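You operate a simulated robot arm through the tools that you are given. There is no shell and no other tool.

You run a simulated robot arm. Do the job below in one go: nothing can be reset, and whatever is moved stays where it is left.

Task
A plug is loose: switch off, press it home, switch on and test.
Fine: the test has to pass.

Only the result counts: the job must be done as asked and must still hold three seconds after the hand-in. Knocking over, shifting, dropping, spilling or breaking anything else fails it.

Robot
A 6-joint arm with a two-finger gripper, fixed in place. Base frame: the origin is at the foot of the arm, x ahead of it, y to its left, z up. Lengths are in mm, angles in degrees, forces in N, time in s.
Its first joint turns from -166.0 to 166.0 degrees. Payload 3.43 kg.
The TCP is the grasp point between the finger pads, 20 mm short of the fingertips. In the tool frame z runs along the fingers and y along their closing line. The gripper opens to 190 mm. The gripper's body begins 248 mm behind the TCP.
Orientation is that of the tool frame in the base frame, as a unit quaternion [w, x, y, z]. With the fingers straight down and closing along the base's y, the tool's x points along the base's -x, its y along +y and its z along -z.

Tools
- The arm moves only by the tool arm_command. Its argument "deltas" is text: rows parted by semicolons, each of 7 numbers parted by spaces: the turn, a rotation vector about the tool's x, y, z in units of 4 degrees (1.0 is 4 degrees), then the shift along the tool's x, y, z in units of 40 mm (1.0 is 40 mm), then the opening, from 0 (shut) to 1 (fully open). In form: ax ay az dx dy dz claw; .... A call has 1 to 20 rows; each row shifts and turns the commanded pose from where the row before left it, along the tool's axes as they then stand. A call with a number of a shift or a turn outside -1 to 1 is refused whole. Each row takes 0.2 s and may step no farther than 50 mm and 8.6 degrees from the row before; otherwise, or with a gripper value out of range, the whole call is refused. Where a pose cannot be reached the arm comes as near as it can. A force on the tool above 50 N (or 10 N above the force at the start of the call, whichever is more), or a blocked arm, ends the call early, and 0.2 s more pass. Each finger travels about 45 mm/s and halts on what it meets, pressing with about 44 N; the grip force reading is that of the motor and also rises with nothing between the fingers. The clock runs only during rows and for 0.2 s after the last one: add rows that do not move to give the fingers time. The reply holds the time, the measured pose of the TCP, the force on the tool along the base axes, the opening and the grip force, in the units named above and with some noise, with the torque about the TCP (base axes, N m) and any sound that the robot's microphone picked up.
- Cameras (640 x 400 px; columns grow to the right, rows downward): "scene" is fixed at [49.8, 501, 1378.2]; the picture's right is [-0.22, -0.97, 0.00], its down [-0.54, 0.12, -0.84] and it looks along [0.81, -0.19, -0.55] (base axes); focal length 375 px, centre (320, 200). "wrist" rides on the gripper at [70, -8, -288] in the tool frame; the picture's right is [0.12, 0.99, 0.00], its down [-0.96, 0.12, -0.25] and it looks along [-0.25, 0.03, 0.97] (tool axes); focal length 261 px, centre (320, 200). There is no depth. A picture from a camera that has moved, and an enlarged one, comes with that camera's place and axes in the base frame and with its lens.
- capture(camera): a new picture of that camera. The clock stands still meanwhile.
- move_column(by): slides the trunk up (or, below 0, down) by that many mm; the arm rides with it, the base frame stays. It gives what a move gives, with no picture.
- zoom(camera, box): a new picture of the part [left, top, right, bottom] of that camera's present view, enlarged. The clock stands still meanwhile.
- close_job(): hands the job in; it is judged then, once.

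Places have to be worked out from the pictures, the camera data and where the tool is seen. Open the gripper and draw the arm clear of the work before you hand the job in, unless the task says otherwise.

The tools are called after ">>>" as name(argument=value, ...) on one line, values as JSON. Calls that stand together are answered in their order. arm_command: Moves the arm, as the interface text tells. Its arguments: {"type":"object","properties":{"deltas":{"type":"string"}},"required":["deltas"]} The other tools are called the same way: move_column (by) slides the trunk up or down; capture (camera) takes a picture; zoom (camera, box) takes an enlarged picture of a part of a camera's view; close_job () hands the job in.

At the start:

```text
t: 0.0
tool_pos: [856.3, 4.7, 1077.6]
orientation: [0.0, 0.0, 1.0, 0.001]
force: [-0.1, 0.3, 0.5]
wrist_torque: [0.01, 0.01, 0.0]
gripper_width: 189.8
grasp_force: 0.1
trunk travel left (down, up): [-150.0, 90.0]
```

scene: 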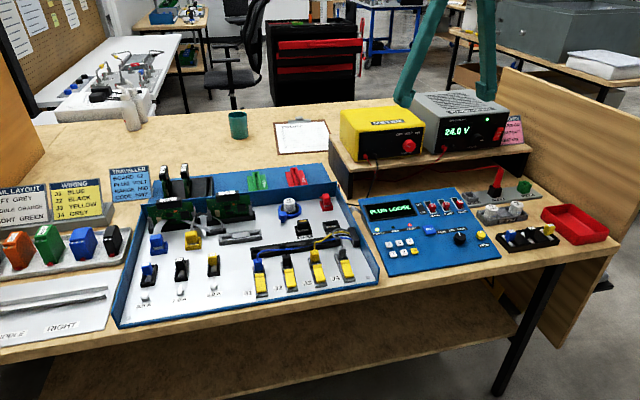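
wrist: 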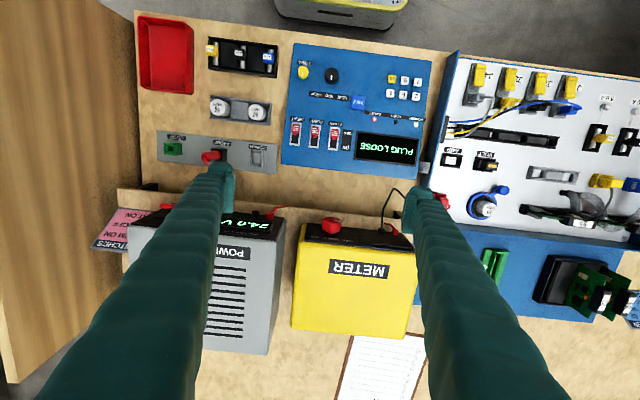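

The display reads "PLUG LOOSE"; I see a board with connectors J1–J4, a test panel with switches and a power supply. I'll zoom in on the parts to find out what is what.

>>> zoom(camera="scene", box=[350, 180, 500, 280])

>>> zoom(camera="scene", box=[230, 180, 390, 300])

>>> zoom(camera="scene", box=[120, 180, 260, 310])

>>> zoom(camera="scene", box=[470, 150, 620, 260])

>>> zoom(camera="scene", box=[330, 80, 530, 200])

>>> zoom(camera="scene", box=[0, 150, 160, 270])

>>> zoom(camera="wrist", box=[270, 30, 450, 190])

>>> zoom(camera="wrist", box=[430, 40, 640, 220])

```text
4.00 times, centred on (425, 230) of scene
camera zoom: at [49.8, 501.0, 1378.2], right [-0.22, -0.97, 0.0], down [-0.54, 0.12, -0.84], along [0.81, -0.19, -0.55], focal length 1498 px, centre (-100, 80)
```

zoom: 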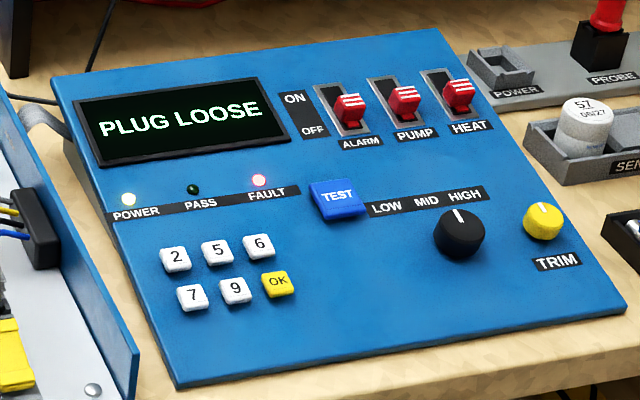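

```text
3.33 times, centred on (310, 240) of scene
camera zoom: at [49.8, 501.0, 1378.2], right [-0.22, -0.97, 0.0], down [-0.54, 0.12, -0.84], along [0.81, -0.19, -0.55], focal length 1249 px, centre (353, 67)
```

zoom: 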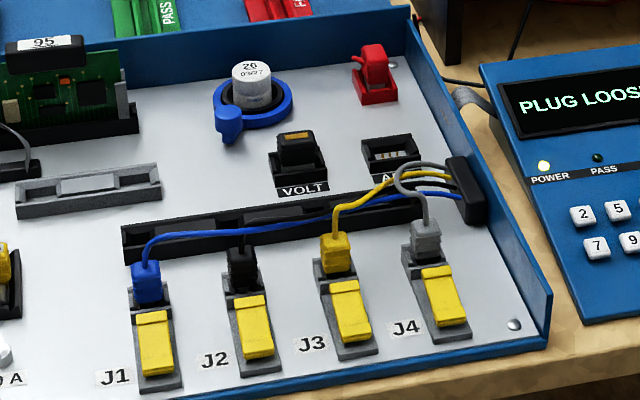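

```text
3.08 times, centred on (190, 245) of scene
camera zoom: at [49.8, 501.0, 1378.2], right [-0.22, -0.97, 0.0], down [-0.54, 0.12, -0.84], along [0.81, -0.19, -0.55], focal length 1153 px, centre (720, 62)
```

zoom: 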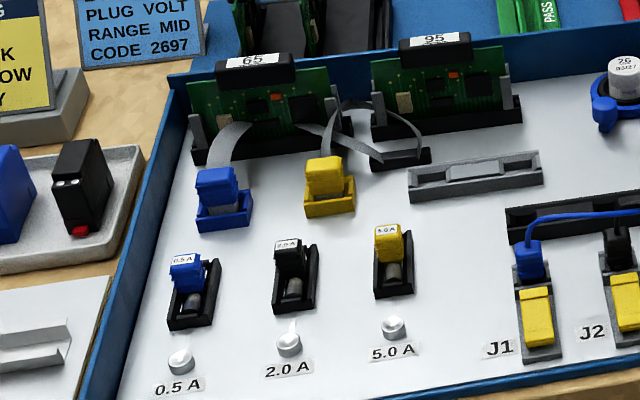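

```text
3.64 times, centred on (545, 205) of scene
camera zoom: at [49.8, 501.0, 1378.2], right [-0.22, -0.97, 0.0], down [-0.54, 0.12, -0.84], along [0.81, -0.19, -0.55], focal length 1362 px, centre (-498, 182)
```

zoom: 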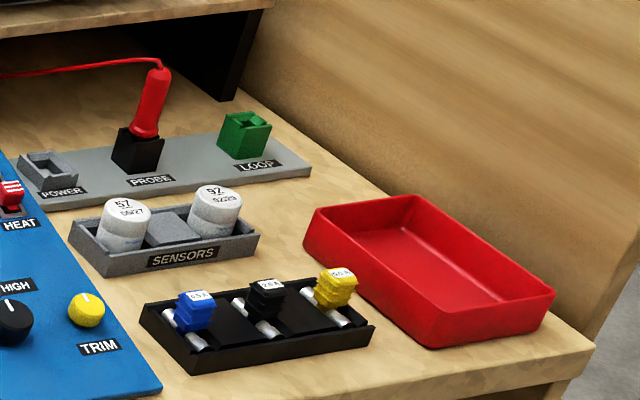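

```text
3.20 times, centred on (430, 140) of scene
camera zoom: at [49.8, 501.0, 1378.2], right [-0.22, -0.97, 0.0], down [-0.54, 0.12, -0.84], along [0.81, -0.19, -0.55], focal length 1199 px, centre (-32, 392)
```

zoom: 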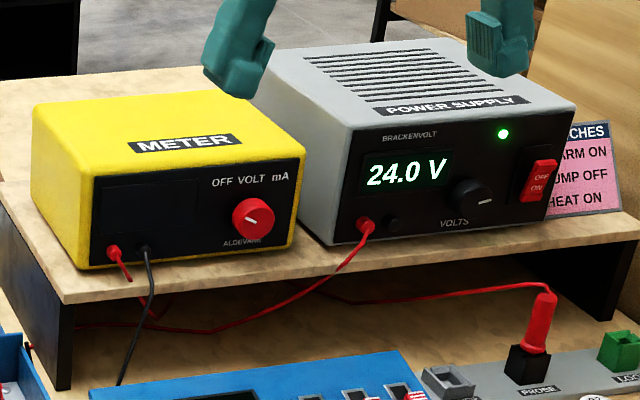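

```text
3.33 times, centred on (80, 210) of scene
camera zoom: at [49.8, 501.0, 1378.2], right [-0.22, -0.97, 0.0], down [-0.54, 0.12, -0.84], along [0.81, -0.19, -0.55], focal length 1249 px, centre (1120, 167)
```

zoom: 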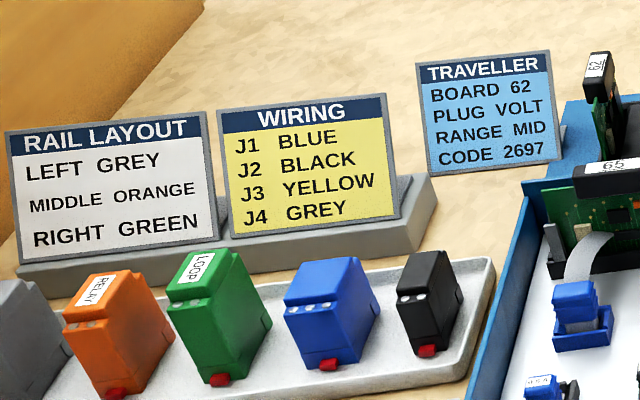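

```text
2.50 times, centred on (360, 110) of wrist
camera zoom: at [788.0, -3.9, 1365.1], right [-0.12, 0.99, 0.0], down [0.96, 0.12, 0.25], along [0.25, 0.03, -0.97], focal length 652 px, centre (220, 425)
```

zoom: 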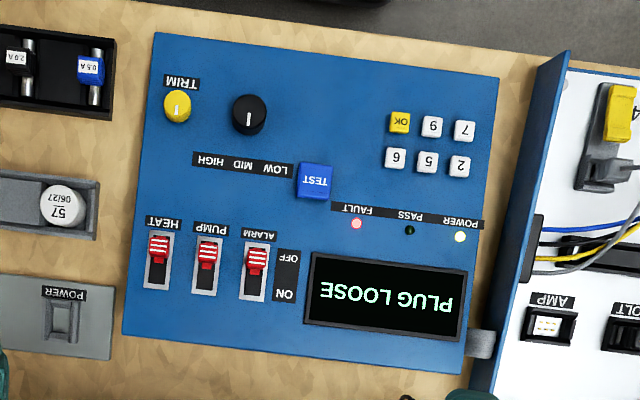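

```text
2.22 times, centred on (535, 130) of wrist
camera zoom: at [788.0, -3.9, 1365.1], right [-0.12, 0.99, 0.0], down [0.96, 0.12, 0.25], along [0.25, 0.03, -0.97], focal length 579 px, centre (-158, 356)
```

zoom: 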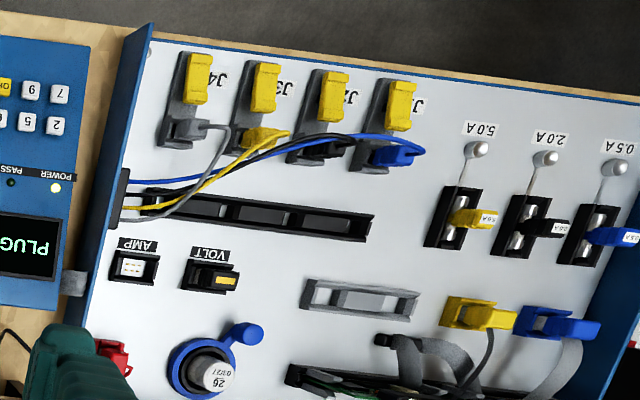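

Next I'll enlarge the individual plugs to see which one stands proud of its socket, along with the rocker and the switches.

>>> zoom(camera="scene", box=[245, 225, 355, 300])

>>> zoom(camera="scene", box=[140, 195, 230, 255])

>>> zoom(camera="scene", box=[270, 185, 360, 245])

>>> zoom(camera="scene", box=[460, 100, 540, 150])

>>> zoom(camera="scene", box=[410, 190, 490, 260])

>>> zoom(camera="wrist", box=[470, 50, 590, 130])

>>> zoom(camera="scene", box=[360, 190, 430, 260])

>>> zoom(camera="scene", box=[140, 150, 300, 230])

```text
5.33 times, centred on (300, 262) of scene
camera zoom: at [49.8, 501.0, 1378.2], right [-0.22, -0.97, 0.0], down [-0.54, 0.12, -0.84], along [0.81, -0.19, -0.55], focal length 1998 px, centre (427, -133)
```

zoom: 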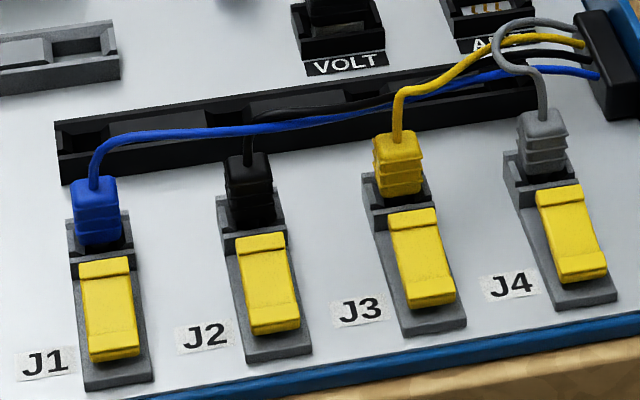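

```text
6.67 times, centred on (185, 225) of scene
camera zoom: at [49.8, 501.0, 1378.2], right [-0.22, -0.97, 0.0], down [-0.54, 0.12, -0.84], along [0.81, -0.19, -0.55], focal length 2497 px, centre (1220, 33)
```

zoom: 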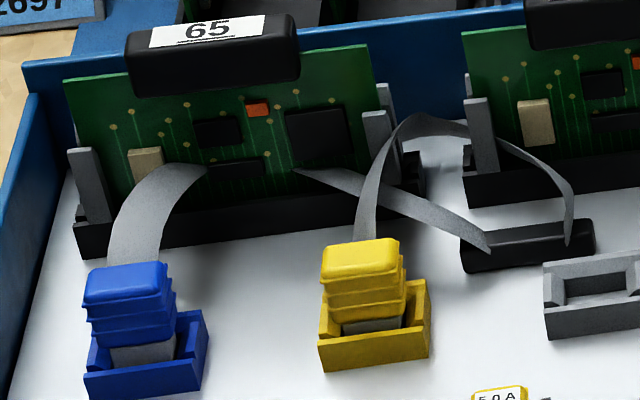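

```text
6.67 times, centred on (315, 215) of scene
camera zoom: at [49.8, 501.0, 1378.2], right [-0.22, -0.97, 0.0], down [-0.54, 0.12, -0.84], along [0.81, -0.19, -0.55], focal length 2497 px, centre (353, 100)
```

zoom: 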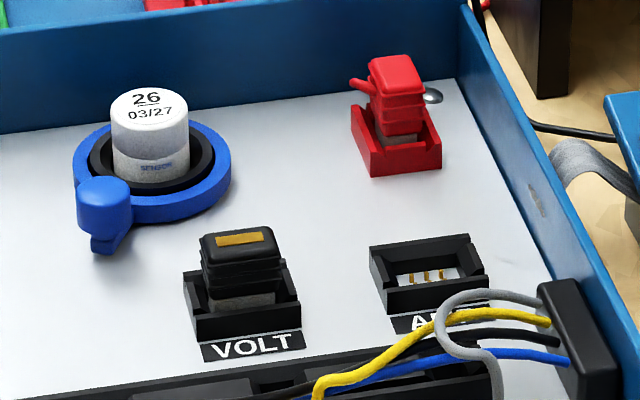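

```text
8.00 times, centred on (500, 125) of scene
camera zoom: at [49.8, 501.0, 1378.2], right [-0.22, -0.97, 0.0], down [-0.54, 0.12, -0.84], along [0.81, -0.19, -0.55], focal length 2997 px, centre (-1120, 800)
```

zoom: 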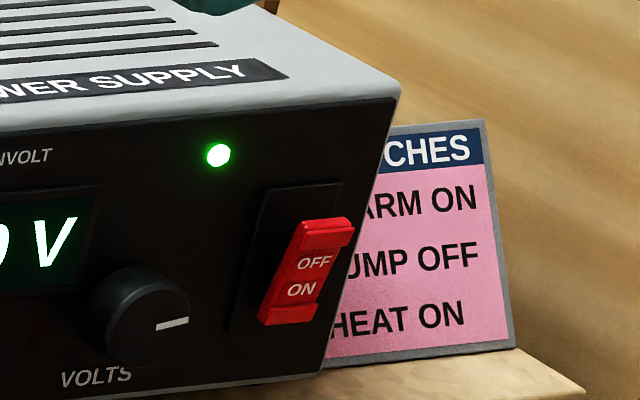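

```text
5.71 times, centred on (450, 225) of scene
camera zoom: at [49.8, 501.0, 1378.2], right [-0.22, -0.97, 0.0], down [-0.54, 0.12, -0.84], along [0.81, -0.19, -0.55], focal length 2141 px, centre (-423, 57)
```

zoom: 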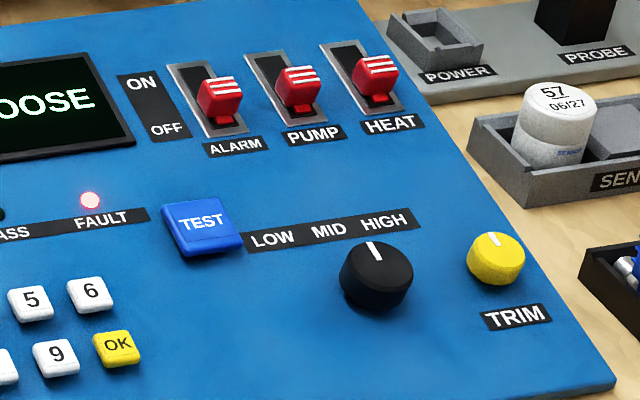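

```text
5.00 times, centred on (530, 90) of wrist
camera zoom: at [788.0, -3.9, 1365.1], right [-0.12, 0.99, 0.0], down [0.96, 0.12, 0.25], along [0.25, 0.03, -0.97], focal length 1303 px, centre (-730, 750)
```

zoom: 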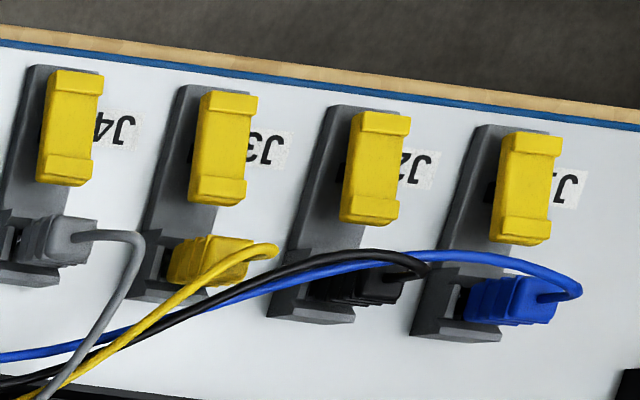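

```text
5.71 times, centred on (395, 225) of scene
camera zoom: at [49.8, 501.0, 1378.2], right [-0.22, -0.97, 0.0], down [-0.54, 0.12, -0.84], along [0.81, -0.19, -0.55], focal length 2141 px, centre (-109, 57)
```

zoom: 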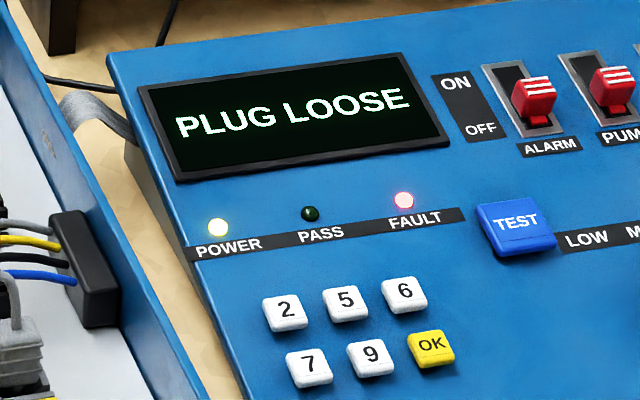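

```text
4.00 times, centred on (220, 190) of scene
camera zoom: at [49.8, 501.0, 1378.2], right [-0.22, -0.97, 0.0], down [-0.54, 0.12, -0.84], along [0.81, -0.19, -0.55], focal length 1498 px, centre (720, 240)
```

zoom: 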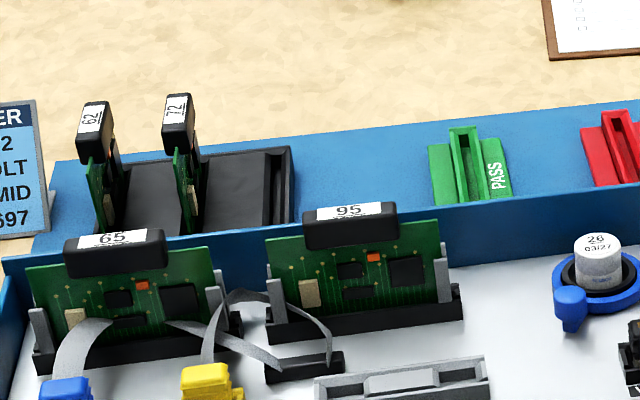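

The loose plug isn't obvious from here, since the J1–J4, ribbon, VOLT and red plugs all look similar. I estimate TEST at about (720, 62, 790), the supply rocker at about (945, -252, 929) and the J1 plug at about (685, 498). I'll move the wrist camera over the tray for a closer look while staying high.

>>> arm_command(deltas="0 0 0 0.3 1 0.1 1; 0 0 0 0.3 1 0.1 1; 0 0 0 0.3 1 0.1 1; 0 0 0 0.3 1 0.1 1; 0 0 0 0.3 1 0.1 1; 0 0 0 0.3 1 0.1 1; 0 0 0 0.3 1 0.1 1; 0 0 0 0.3 1 0.1 1; 0 0 0 0.3 1 0.1 1; 0 0 0 0.3 1 0.1 1; 0 0 0 0.3 1 0.1 1; 0 0 0 0 0 0 1")

>>> capture(camera="wrist")

```text
t: 2.6
tool_pos: [724.3, 443.9, 1032.7]
orientation: [0.0, 0.0, 1.0, 0.0]
force: [0.2, -0.3, -0.5]
wrist_torque: [-0.01, 0.02, -0.02]
gripper_width: 190.1
grasp_force: 0.0
trunk travel left (down, up): [-150.0, 90.0]
```

```text
taken
camera wrist: at [655.8, 437.0, 1320.5], right [-0.12, 0.99, 0.0], down [0.96, 0.12, 0.25], along [0.25, 0.03, -0.97], focal length 261 px, centre (320, 200)
```

wrist: 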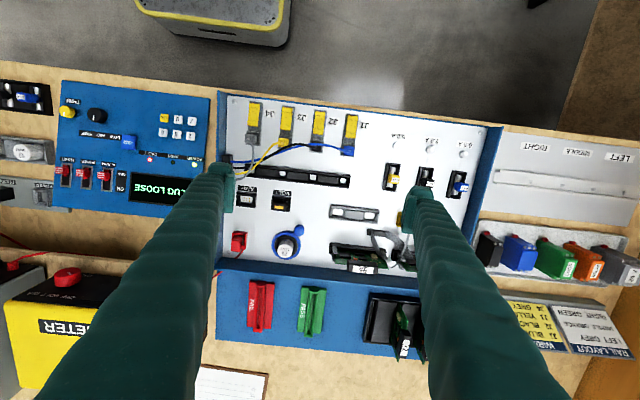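

The tray is in view now, so I'll enlarge the plug areas from this top view.

>>> zoom(camera="wrist", box=[225, 90, 375, 190])

>>> zoom(camera="wrist", box=[320, 190, 430, 280])

>>> zoom(camera="wrist", box=[220, 170, 320, 260])

>>> zoom(camera="wrist", box=[370, 120, 490, 210])

```text
4.00 times, centred on (300, 140) of wrist
camera zoom: at [655.8, 437.0, 1320.5], right [-0.12, 0.99, 0.0], down [0.96, 0.12, 0.25], along [0.25, 0.03, -0.97], focal length 1043 px, centre (400, 440)
```

zoom: 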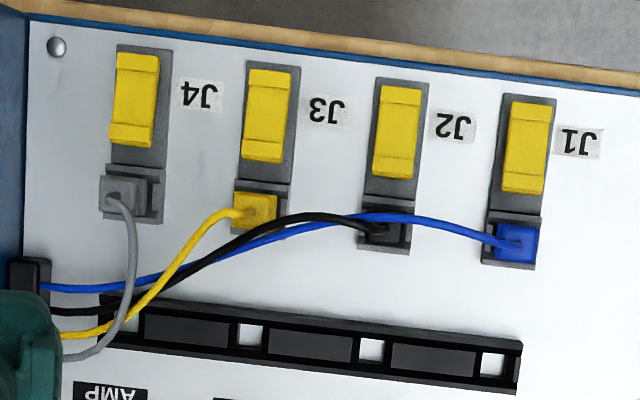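

```text
4.44 times, centred on (375, 235) of wrist
camera zoom: at [655.8, 437.0, 1320.5], right [-0.12, 0.99, 0.0], down [0.96, 0.12, 0.25], along [0.25, 0.03, -0.97], focal length 1158 px, centre (76, 44)
```

zoom: 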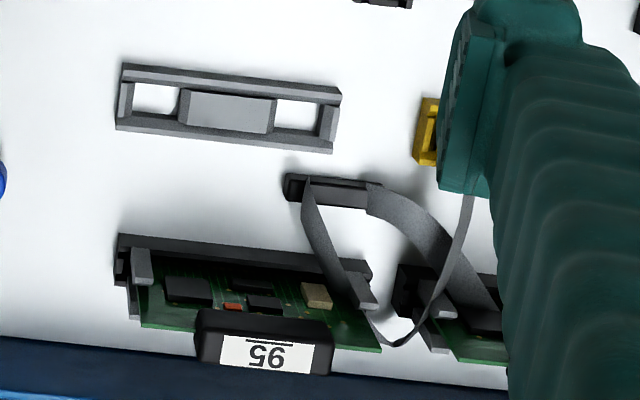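

```text
4.44 times, centred on (270, 215) of wrist
camera zoom: at [655.8, 437.0, 1320.5], right [-0.12, 0.99, 0.0], down [0.96, 0.12, 0.25], along [0.25, 0.03, -0.97], focal length 1158 px, centre (542, 133)
```

zoom: 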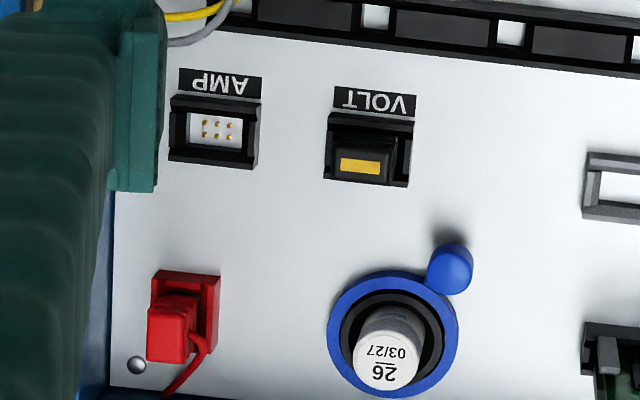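

```text
4.44 times, centred on (430, 165) of wrist
camera zoom: at [655.8, 437.0, 1320.5], right [-0.12, 0.99, 0.0], down [0.96, 0.12, 0.25], along [0.25, 0.03, -0.97], focal length 1158 px, centre (-169, 356)
```

zoom: 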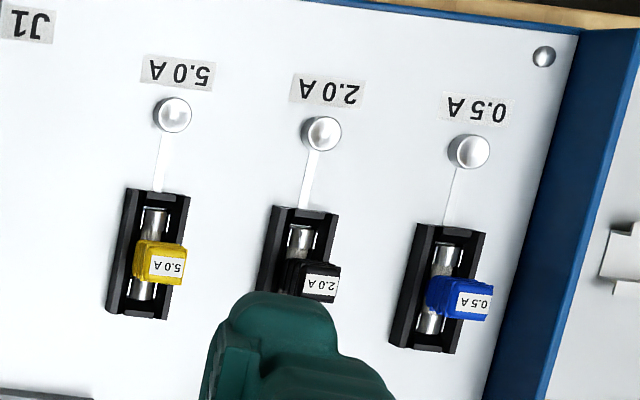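

From above the red plug's head looks offset the most, but the plug heights are hard to compare. I'll back off and tilt the tool forward about 36° to see the plugs from a low front angle.

>>> arm_command(deltas="0 0 0 0.82 0 0.4 1; 0 0 0 0.82 0 0.4 1; 0 0 0 0.82 0 0.4 1; 0 0 0 0.82 0 0.4 1; 0 0 0 0.82 0 0.4 1; 0 -1 0 0 0 0 1; 0 -1 0 0 0 0 1; 0 -1 0 0 0 0 1; 0 -1 0 0 0 0 1; 0 -1 0 0 0 0 1; 0 -1 0 0 0 0 1; 0 -1 0 0 0 0 1; 0 -1 0 0 0 0 1; 0 -1 0 0 0 0 1; 0 0 0 0 0 0 1")

>>> capture(camera="wrist")

```text
t: 5.8
tool_pos: [561.1, 444.1, 954.7]
orientation: [0.309, 0.0, 0.951, 0.0]
force: [0.6, -0.3, 0.6]
wrist_torque: [0.0, 0.01, -0.03]
gripper_width: 189.8
grasp_force: 0.0
trunk travel left (down, up): [-150.0, 90.0]
```

```text
taken
camera wrist: at [335.9, 436.1, 1144.9], right [-0.1, 0.99, -0.07], down [0.63, 0.12, 0.77], along [0.77, 0.03, -0.64], focal length 261 px, centre (320, 200)
```

wrist: 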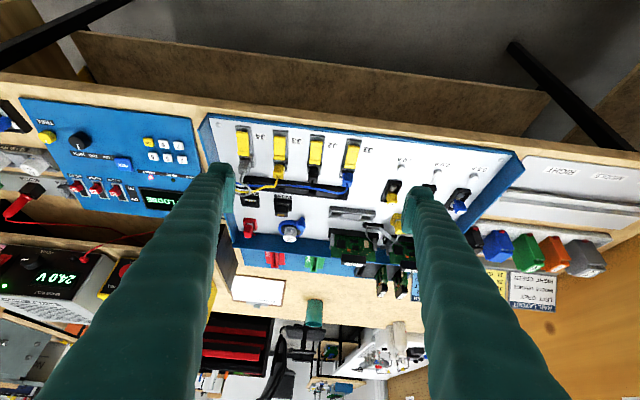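

The picture is upside down in this pose, so up in it points toward the robot. I'll enlarge the plug rows.

>>> zoom(camera="wrist", box=[225, 115, 375, 205])

>>> zoom(camera="wrist", box=[230, 180, 310, 250])

>>> zoom(camera="wrist", box=[340, 170, 480, 260])

```text
4.27 times, centred on (300, 160) of wrist
camera zoom: at [335.9, 436.1, 1144.9], right [-0.1, 0.99, -0.07], down [0.63, 0.12, 0.77], along [0.77, 0.03, -0.64], focal length 1112 px, centre (405, 371)
```

zoom: 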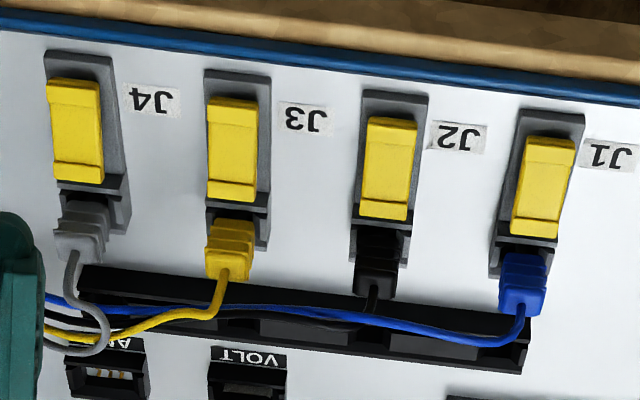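

```text
5.71 times, centred on (270, 215) of wrist
camera zoom: at [335.9, 436.1, 1144.9], right [-0.1, 0.99, -0.07], down [0.63, 0.12, 0.77], along [0.77, 0.03, -0.64], focal length 1489 px, centre (606, 114)
```

zoom: 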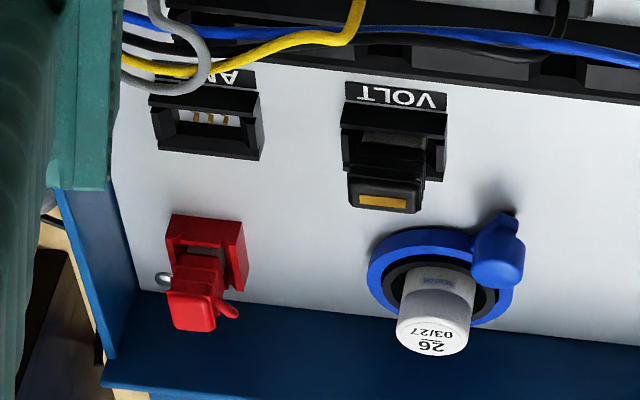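

```text
4.44 times, centred on (410, 215) of wrist
camera zoom: at [335.9, 436.1, 1144.9], right [-0.1, 0.99, -0.07], down [0.63, 0.12, 0.77], along [0.77, 0.03, -0.64], focal length 1158 px, centre (-80, 133)
```

zoom: 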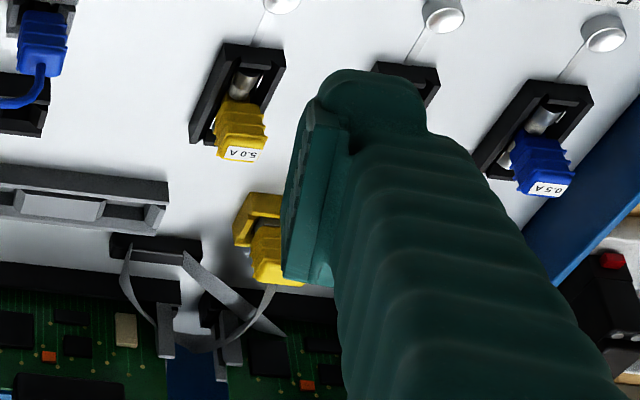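

The J plugs look about equal in height, as do VOLT and red. I'll zoom in much further with the scene camera on each remaining plug.

>>> zoom(camera="scene", box=[145, 225, 177, 257])

>>> zoom(camera="scene", box=[180, 222, 212, 254])

>>> zoom(camera="scene", box=[290, 212, 322, 244])

>>> zoom(camera="scene", box=[312, 185, 344, 217])

>>> zoom(camera="scene", box=[250, 245, 300, 285])

>>> zoom(camera="scene", box=[305, 240, 355, 280])

```text
12.50 times, centred on (161, 241) of scene
camera zoom: at [49.8, 501.0, 1378.2], right [-0.22, -0.97, 0.0], down [-0.54, 0.12, -0.84], along [0.81, -0.19, -0.55], focal length 4683 px, centre (2308, -312)
```

zoom: 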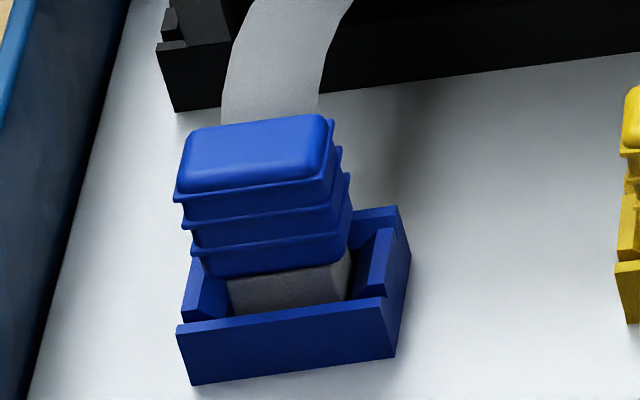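

```text
12.50 times, centred on (196, 238) of scene
camera zoom: at [49.8, 501.0, 1378.2], right [-0.22, -0.97, 0.0], down [-0.54, 0.12, -0.84], along [0.81, -0.19, -0.55], focal length 4683 px, centre (1870, -275)
```

zoom: 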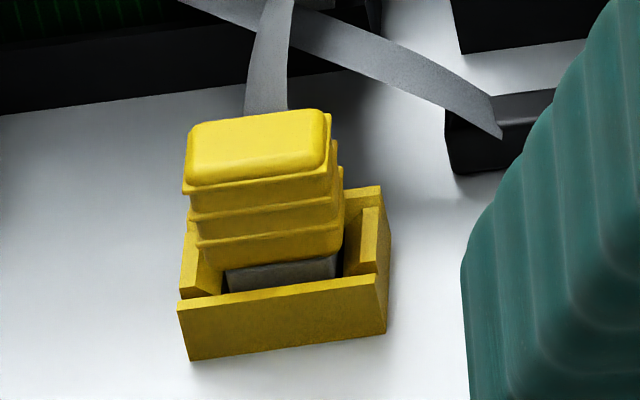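

```text
12.50 times, centred on (306, 228) of scene
camera zoom: at [49.8, 501.0, 1378.2], right [-0.22, -0.97, 0.0], down [-0.54, 0.12, -0.84], along [0.81, -0.19, -0.55], focal length 4683 px, centre (495, -150)
```

zoom: 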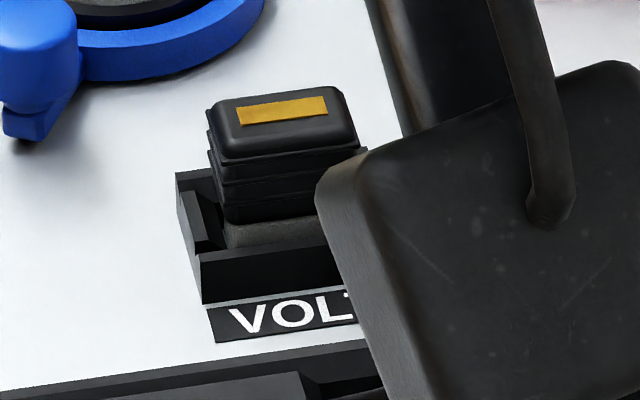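

```text
12.50 times, centred on (328, 201) of scene
camera zoom: at [49.8, 501.0, 1378.2], right [-0.22, -0.97, 0.0], down [-0.54, 0.12, -0.84], along [0.81, -0.19, -0.55], focal length 4683 px, centre (220, 188)
```

zoom: 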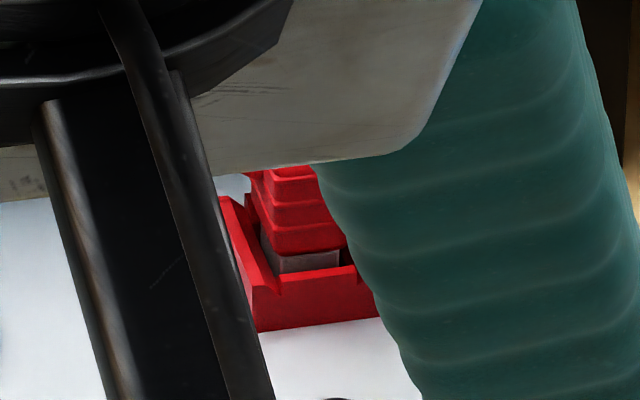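

```text
10.00 times, centred on (275, 265) of scene
camera zoom: at [49.8, 501.0, 1378.2], right [-0.22, -0.97, 0.0], down [-0.54, 0.12, -0.84], along [0.81, -0.19, -0.55], focal length 3746 px, centre (770, -450)
```

zoom: 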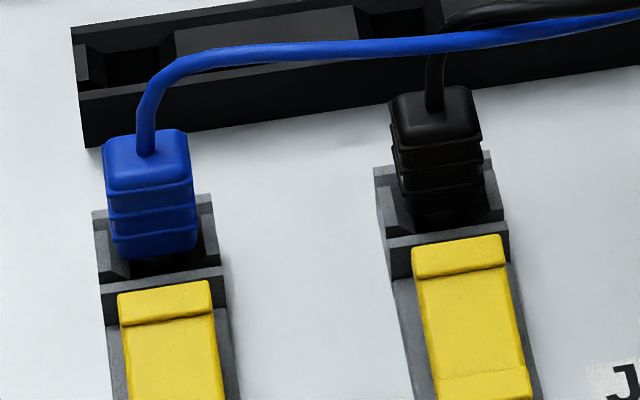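

```text
10.00 times, centred on (330, 260) of scene
camera zoom: at [49.8, 501.0, 1378.2], right [-0.22, -0.97, 0.0], down [-0.54, 0.12, -0.84], along [0.81, -0.19, -0.55], focal length 3746 px, centre (220, -400)
```

zoom: 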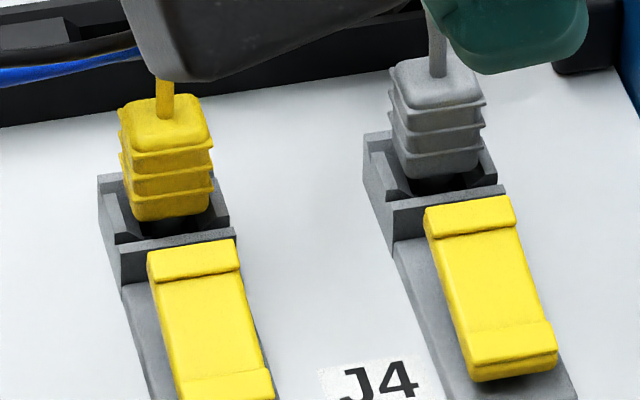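

The blue ribbon plug on board 65 shows much more grey body above its socket than the yellow one does, about 5 mm, so that is the loose plug, at roughly (815, 724, 808). Before touching it I'll switch the supply off: I move forward, then swing toward the rocker while levelling the tool and shutting the fingers.

>>> arm_command(deltas="0 0 0 -0.8 0 0.59 1; 0 0 0 -0.8 0 0.59 1; 0 0 0 -0.8 0 0.59 1; 0 0 0 -0.8 0 0.59 1; 0 -1 0 0 -1 0 0; 0 -1 0 0 -1 0 0; 0 -1 0 0 -1 0 0; 0 -1 0 0 -1 0 0; 0 -1 0 0 -1 0 0; 0 -1 0 0 -1 0 0; 0 -1 0 0 -1 0 0; 0 -1 0 0 -1 0 0; 0 -1 0 0 -1 0 0; 0 -1 0 0 -1 0 0; 0 -1 0 0 -1 0 0; 0 -1 0 0 -1 0 0; 0 -1 0 0 -1 0 0; 0 -0.5 0 0 -1 0 0; 0 0 0 0 0 0 0")

>>> capture(camera="wrist")

>>> capture(camera="scene")

```text
t: 9.8
tool_pos: [828.3, 16.4, 1087.1]
orientation: [0.702, 0.04, 0.711, -0.019]
force: [-1.1, 0.2, 0.5]
wrist_torque: [0.02, -0.01, -0.04]
gripper_width: 0.0
grasp_force: 34.6
out of reach, approached as far as the arm can: row 12, 13, 14, 15, 16, 17, 18
trunk travel left (down, up): [-150.0, 90.0]
```

```text
taken
camera wrist: at [542.1, 36.4, 1019.4], right [0.08, 0.99, -0.09], down [-0.23, 0.11, 0.97], along [0.97, -0.06, 0.23], focal length 261 px, centre (320, 200)
```

wrist: 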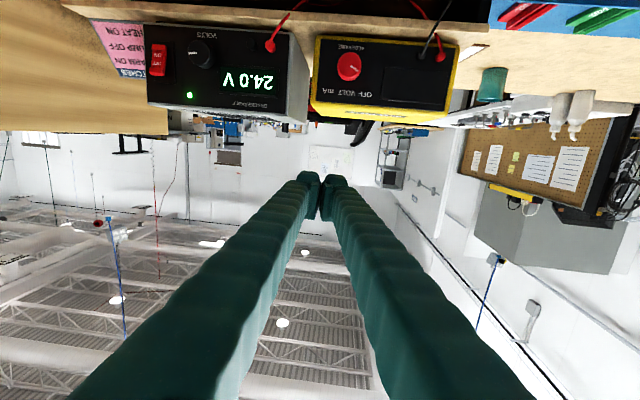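

```text
taken
```

scene: 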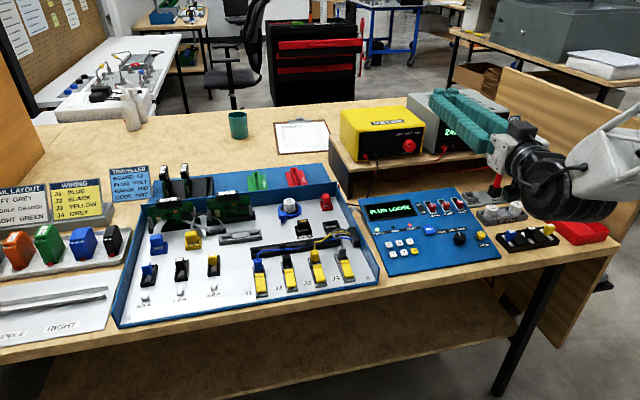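

The arm could not hold a level tool that close in, so it stopped near (828, 16, 1087). A tilt of about 45° will work better, because the finger's front edge can poke the rocker. I'll hold still for one row to see whether the commanded pose now starts from here.

>>> arm_command(deltas="0 1 0 0 0 0 0")

```text
t: 10.2
tool_pos: [828.2, 31.8, 1085.0]
orientation: [0.68, 0.038, 0.732, -0.005]
force: [0.5, -0.6, 0.1]
wrist_torque: [0.01, -0.07, -0.03]
gripper_width: 0.0
grasp_force: 34.3
out of reach, approached as far as the arm can: row 1
trunk travel left (down, up): [-150.0, 90.0]
```

The commanded pose was kept at about (720, -116, 954) and θ=86°. I'll turn back to about 46° so the arm can reach it.

>>> arm_command(deltas="0 1 0 0 0 0 0; 0 1 0 0 0 0 0; 0 1 0 0 0 0 0; 0 1 0 0 0 0 0; 0 1 0 0 0 0 0; 0 1 0 0 0 0 0; 0 1 0 0 0 0 0; 0 1 0 0 0 0 0; 0 1 0 0 0 0 0; 0 1 0 0 0 0 0; 0 0 0 0 0 0 0; 0 0 0 0 0 0 0")

```text
t: 12.8
tool_pos: [832.2, -11.0, 1092.7]
orientation: [0.507, 0.054, 0.859, -0.036]
force: [0.3, 0.4, 0.6]
wrist_torque: [0.0, -0.03, 0.01]
gripper_width: 0.0
grasp_force: 34.6
out of reach, approached as far as the arm can: row 6, 7, 8, 9, 10
trunk travel left (down, up): [-150.0, 90.0]
```

The arm seems to be stuck near a wrist singularity, with the tool lined up with the forearm. I'll try to turn further back toward 45° from where it now stands.

>>> arm_command(deltas="0 1 0 0 0 0 0; 0 1 0 0 0 0 0; 0 1 0 0 0 0 0; 0 1 0 0 0 0 0; 0 0 0 0 0 0 0")

>>> capture(camera="scene")

```text
t: 14.0
tool_pos: [834.6, -22.3, 1093.9]
orientation: [0.412, 0.064, 0.908, -0.039]
force: [-0.3, -0.6, -0.1]
wrist_torque: [-0.04, 0.0, 0.0]
gripper_width: 0.1
grasp_force: 34.2
out of reach, approached as far as the arm can: row 1, 2
trunk travel left (down, up): [-150.0, 90.0]
```

```text
taken
```

scene: 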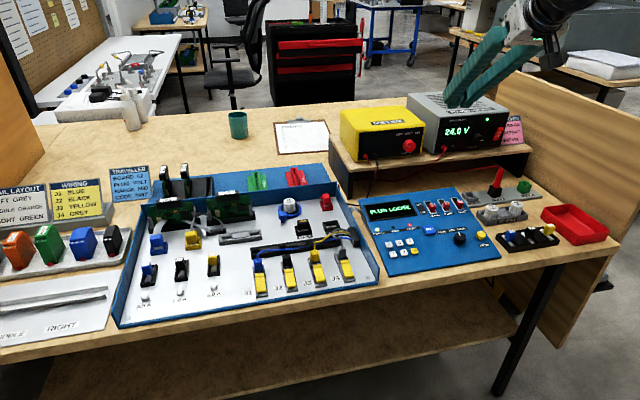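

The arm is recovering, now at θ≈49° with a yaw of about -9°. I'll take out the yaw, settle near 45°, and check the pose before moving toward the rocker.

>>> arm_command(deltas="-0.85 0.3 -0.74 0 0 0 0; -0.85 0.3 -0.74 0 0 0 0; 0 0.4 0 0 0 0 0; 0 0 0 0 0 0 0")

```text
t: 15.0
tool_pos: [834.0, -22.0, 1095.1]
orientation: [0.381, -0.007, 0.925, -0.005]
force: [-0.2, 1.2, -0.5]
wrist_torque: [0.01, -0.02, -0.02]
gripper_width: 0.0
grasp_force: 34.0
trunk travel left (down, up): [-150.0, 90.0]
```

The pose is now clean, with θ≈45° and yaw about 0. I'll move to a standoff in front of the rocker at about (850, -250, 950).

>>> arm_command(deltas="0 0 0 0.29 -0.72 0.35 0; 0 0 0 0.29 -0.72 0.35 0; 0 0 0 0.29 -0.72 0.35 0; 0 0 0 0.29 -0.72 0.35 0; 0 0 0 0.29 -0.72 0.35 0; 0 0 0 0.29 -0.72 0.35 0; 0 0 0 0.29 -0.72 0.35 0; 0 0 0 0.29 -0.72 0.35 0; 0 0 0 0 0 0 0")

>>> capture(camera="wrist")

>>> zoom(camera="scene", box=[420, 70, 580, 170])

```text
t: 17.0
tool_pos: [849.0, -253.6, 952.1]
orientation: [0.381, -0.007, 0.925, -0.004]
force: [-0.6, 0.6, 0.7]
wrist_torque: [-0.01, -0.04, -0.01]
gripper_width: 0.0
grasp_force: 34.2
trunk travel left (down, up): [-150.0, 90.0]
```

```text
taken
camera wrist: at [598.5, -261.3, 1106.3], right [-0.09, 0.99, -0.1], down [0.51, 0.13, 0.85], along [0.86, 0.03, -0.51], focal length 261 px, centre (320, 200)
```

wrist: 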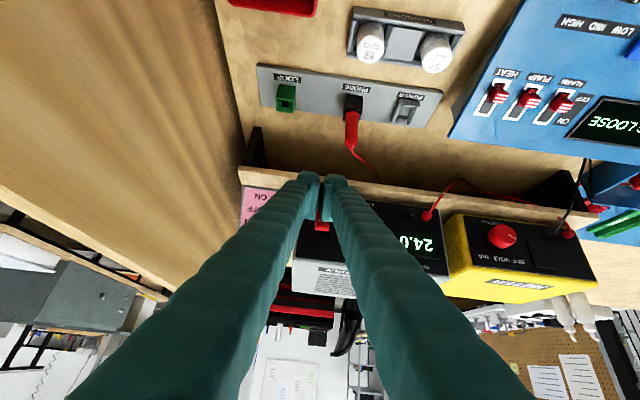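

```text
4.00 times, centred on (500, 120) of scene
camera zoom: at [49.8, 501.0, 1378.2], right [-0.22, -0.97, 0.0], down [-0.54, 0.12, -0.84], along [0.81, -0.19, -0.55], focal length 1498 px, centre (-400, 520)
```

zoom: 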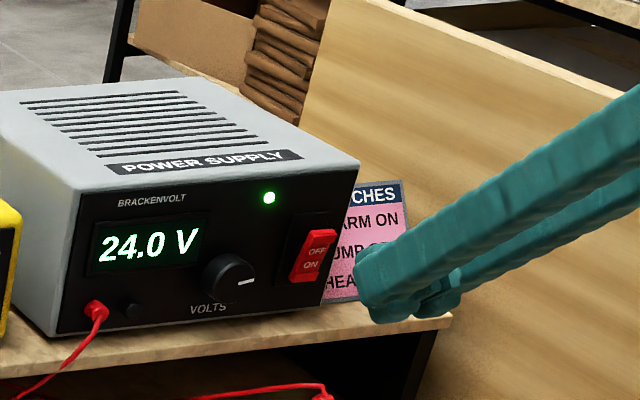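

The rocker shows between the closed fingers in the wrist view. I'll zoom there to refine its position.

>>> zoom(camera="wrist", box=[270, 150, 370, 250])

>>> zoom(camera="scene", box=[480, 110, 540, 160])

```text
4.00 times, centred on (320, 200) of wrist
camera zoom: at [598.5, -261.3, 1106.3], right [-0.09, 0.99, -0.1], down [0.51, 0.13, 0.85], along [0.86, 0.03, -0.51], focal length 1043 px, centre (320, 200)
```

zoom: 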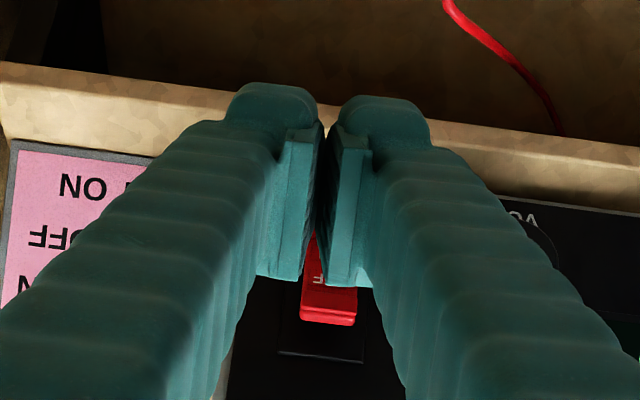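

```text
8.00 times, centred on (510, 135) of scene
camera zoom: at [49.8, 501.0, 1378.2], right [-0.22, -0.97, 0.0], down [-0.54, 0.12, -0.84], along [0.81, -0.19, -0.55], focal length 2997 px, centre (-1200, 720)
```

zoom: 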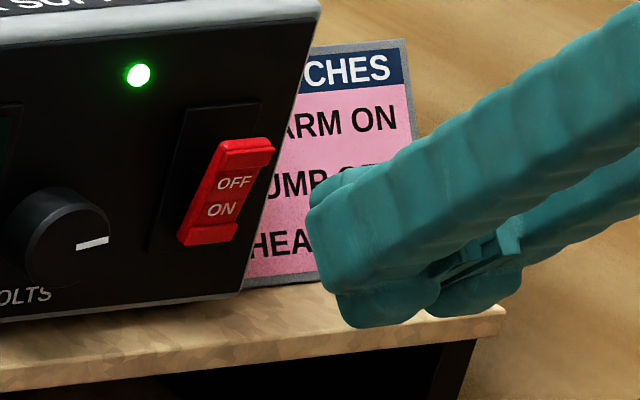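

I judge the rocker to be at y≈-242, spanning z≈913–956, with its proud top end at x≈930, so the upper half is out and it is ON. I'll line up with the upper OFF half and creep closer.

>>> arm_command(deltas="0 0 0 -0.28 0.15 0.37 0; 0 0 0 -0.28 0.14 0.37 0; 0 0 0 0 0 0 0")

>>> zoom(camera="wrist", box=[270, 150, 370, 250])

>>> zoom(camera="scene", box=[480, 110, 540, 160])

```text
t: 17.8
tool_pos: [886.9, -242.1, 947.3]
orientation: [0.381, -0.006, 0.924, -0.005]
force: [0.4, 0.2, 0.8]
wrist_torque: [0.0, -0.02, -0.01]
gripper_width: 0.0
grasp_force: 34.3
trunk travel left (down, up): [-150.0, 90.0]
```

```text
4.00 times, centred on (320, 200) of wrist
camera zoom: at [635.5, -249.4, 1101.1], right [-0.09, 0.99, -0.1], down [0.51, 0.13, 0.85], along [0.86, 0.03, -0.51], focal length 1043 px, centre (320, 200)
```

zoom: 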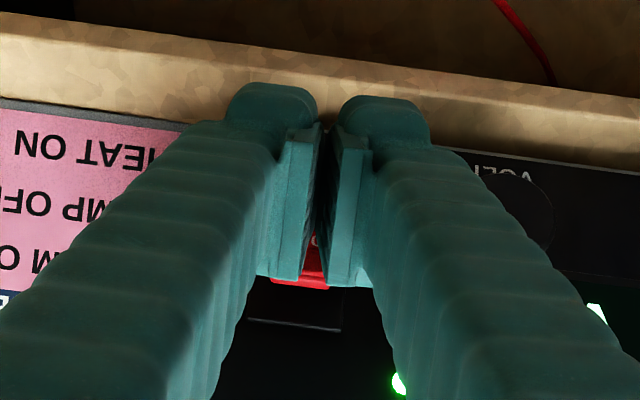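

```text
8.00 times, centred on (510, 135) of scene
camera zoom: at [49.8, 501.0, 1378.2], right [-0.22, -0.97, 0.0], down [-0.54, 0.12, -0.84], along [0.81, -0.19, -0.55], focal length 2997 px, centre (-1200, 720)
```

zoom: 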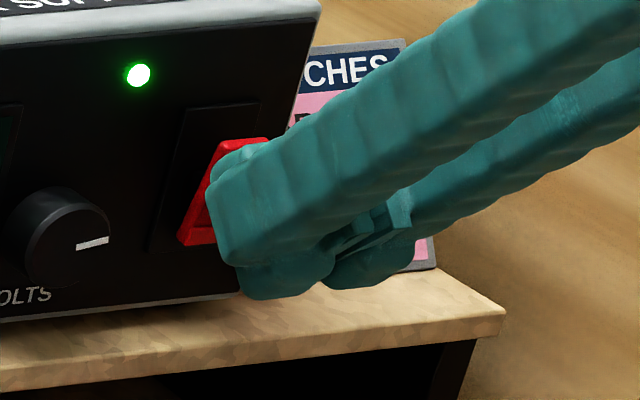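

The tip is aligned within 2–3 mm of the rocker and the front edge is at about (916, -242, 948). I'll press forward in 4 mm steps on the OFF half.

>>> arm_command(deltas="0 0 0 -0.0707 -0.03 0.0707 0; 0 0 0 -0.0707 -0.03 0.0707 0; 0 0 0 -0.0707 0 0.0707 0; 0 0 0 -0.0707 0 0.0707 0; 0 0 0 -0.0707 0 0.0707 0; 0 0 0 0 0 0 0")

>>> zoom(camera="scene", box=[480, 110, 540, 160])

```text
t: 19.2
tool_pos: [907.2, -244.3, 946.5]
orientation: [0.381, -0.007, 0.925, -0.004]
force: [-0.7, -1.1, 1.4]
wrist_torque: [-0.02, -0.02, -0.03]
gripper_width: 0.0
grasp_force: 33.9
trunk travel left (down, up): [-150.0, 90.0]
```

```text
8.00 times, centred on (510, 135) of scene
camera zoom: at [49.8, 501.0, 1378.2], right [-0.22, -0.97, 0.0], down [-0.54, 0.12, -0.84], along [0.81, -0.19, -0.55], focal length 2997 px, centre (-1200, 720)
```

zoom: 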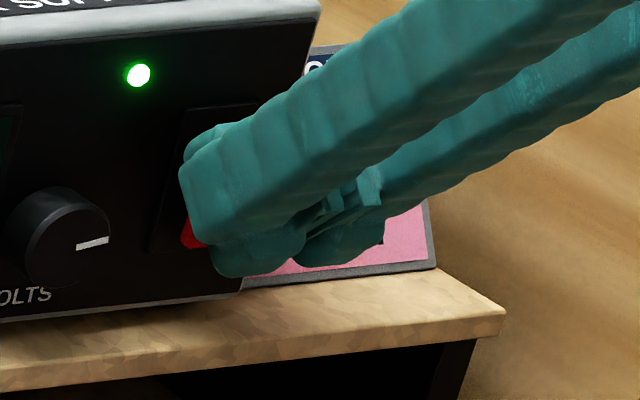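

There is no contact force yet, so I'll continue forward in small steps.

>>> arm_command(deltas="0 0 0 -0.0707 0 0.0707 0; 0 0 0 -0.0707 0 0.0707 0; 0 0 0 -0.0707 0 0.0707 0; 0 0 0 0 0 0 0")

>>> zoom(camera="scene", box=[480, 110, 540, 160])

>>> zoom(camera="wrist", box=[270, 150, 370, 250])

```text
t: 20.0
tool_pos: [911.2, -243.9, 946.6]
orientation: [0.38, -0.008, 0.925, -0.004]
force: [-38.7, -1.7, 12.5]
wrist_torque: [0.08, -0.29, -0.02]
gripper_width: 5.9
grasp_force: 34.2
trunk travel left (down, up): [-150.0, 90.0]
stopped in row 3: the force on the tool passed its limit at 58 N (the readings are from after the stop); the commanded pose is now the measured one
```

```text
8.00 times, centred on (510, 135) of scene
camera zoom: at [49.8, 501.0, 1378.2], right [-0.22, -0.97, 0.0], down [-0.54, 0.12, -0.84], along [0.81, -0.19, -0.55], focal length 2997 px, centre (-1200, 720)
```

zoom: 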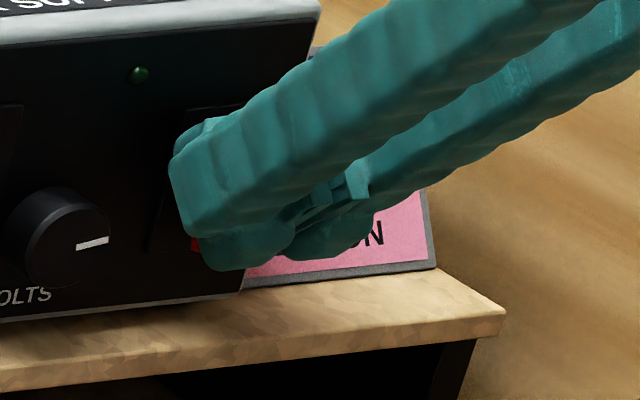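

```text
4.00 times, centred on (320, 200) of wrist
camera zoom: at [661.1, -252.1, 1101.5], right [-0.1, 0.99, -0.1], down [0.51, 0.13, 0.85], along [0.86, 0.03, -0.52], focal length 1043 px, centre (320, 200)
```

zoom: 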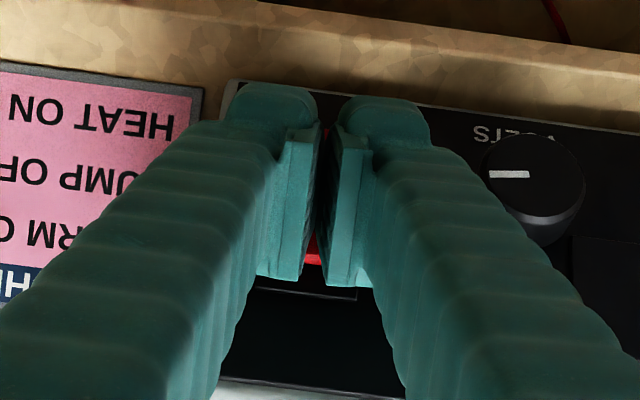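

The green LED is out, so the supply is off, and its outline has not moved in the picture. I'll back straight out and check.

>>> arm_command(deltas="0 0 0 0.1 0 -0.1 0; 0 0 0 0.35 0 -0.35 0; 0 0 0 0.5 0 -0.5 0; 0 0 0 0.6 0 -0.6 0; 0 0 0 0 0 0 0")

>>> zoom(camera="scene", box=[330, 80, 540, 240])

>>> zoom(camera="scene", box=[480, 110, 540, 160])

```text
t: 21.2
tool_pos: [825.9, -242.4, 944.9]
orientation: [0.379, -0.008, 0.925, -0.004]
force: [0.3, 0.0, 1.1]
wrist_torque: [0.0, 0.0, 0.02]
gripper_width: 0.0
grasp_force: 34.8
trunk travel left (down, up): [-150.0, 90.0]
```

```text
2.50 times, centred on (435, 160) of scene
camera zoom: at [49.8, 501.0, 1378.2], right [-0.22, -0.97, 0.0], down [-0.54, 0.12, -0.84], along [0.81, -0.19, -0.55], focal length 936 px, centre (32, 300)
```

zoom: 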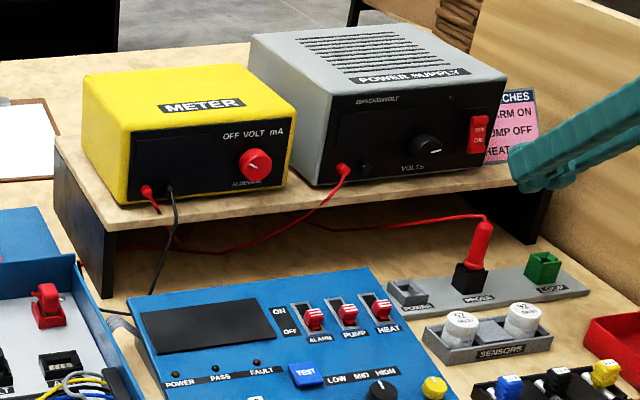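

```text
8.00 times, centred on (510, 135) of scene
camera zoom: at [49.8, 501.0, 1378.2], right [-0.22, -0.97, 0.0], down [-0.54, 0.12, -0.84], along [0.81, -0.19, -0.55], focal length 2997 px, centre (-1200, 720)
```

zoom: 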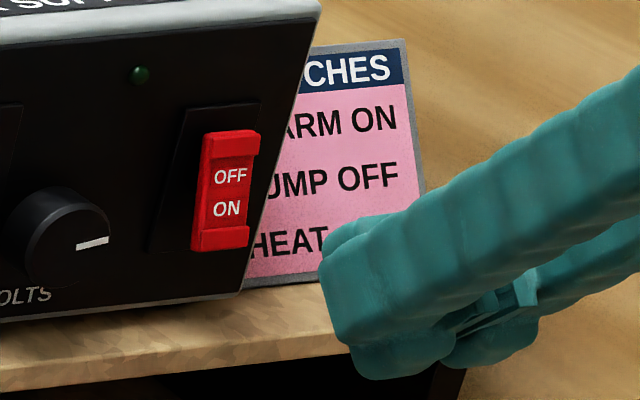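

The rocker now shows its lower half proud, the LED is dark and all displays are off. Next comes the blue ribbon plug: I'll retract, rise and sweep toward it, then yaw the tool so it points outward at about 41°.

>>> arm_command(deltas="0 0 0 0.09 0.96 -0.24 0; 0 0 0 0.09 0.96 -0.24 0; 0 0 0 0.09 0.96 -0.24 0; 0 0 0 0.09 0.96 -0.24 0; 0 0 0 0.09 0.96 -0.24 0; 0 0 0 0.09 0.96 -0.24 0; 0 0 0 0.09 0.96 -0.24 0; 0 0 0 0.09 0.96 -0.24 0; 0 0 0 0.09 0.96 -0.24 0; 0 0 0 0.09 0.96 -0.24 0; 0 0 0 0.09 0.96 -0.24 0; 0 0 0 0.09 0.96 -0.24 0; 0 0 0 0.09 0.96 -0.24 0; 0 0 0 0.09 0.96 -0.24 0; 0 0 0 0 0 0 0")

>>> arm_command(deltas="-0.7 0 -0.71 0 0 0 0; -0.7 0 -0.71 0 0 0 0; -0.7 0 -0.71 0 0 0 0; -0.7 0 -0.71 0 0 0 0; -0.7 0 -0.71 0 0 0 0; -0.7 0 -0.71 0 0 0 0; -0.7 0 -0.71 0 0 0 0; -0.7 0 -0.71 0 0 0 0; -0.7 0 -0.71 0 0 0 0; -0.7 0 -0.71 0 0 0 0; 0 0 0 0 0 0 0")

```text
t: 24.4
tool_pos: [690.4, 292.7, 998.9]
orientation: [0.38, -0.008, 0.925, -0.004]
force: [0.1, -0.1, -0.4]
wrist_torque: [0.03, -0.02, 0.05]
gripper_width: 0.2
grasp_force: 34.1
trunk travel left (down, up): [-150.0, 90.0]
```

```text
t: 26.8
tool_pos: [690.0, 292.9, 999.6]
orientation: [0.354, -0.323, 0.869, 0.126]
force: [0.0, 0.1, -0.3]
wrist_torque: [0.0, 0.0, 0.02]
gripper_width: 0.0
grasp_force: 34.5
trunk travel left (down, up): [-150.0, 90.0]
```

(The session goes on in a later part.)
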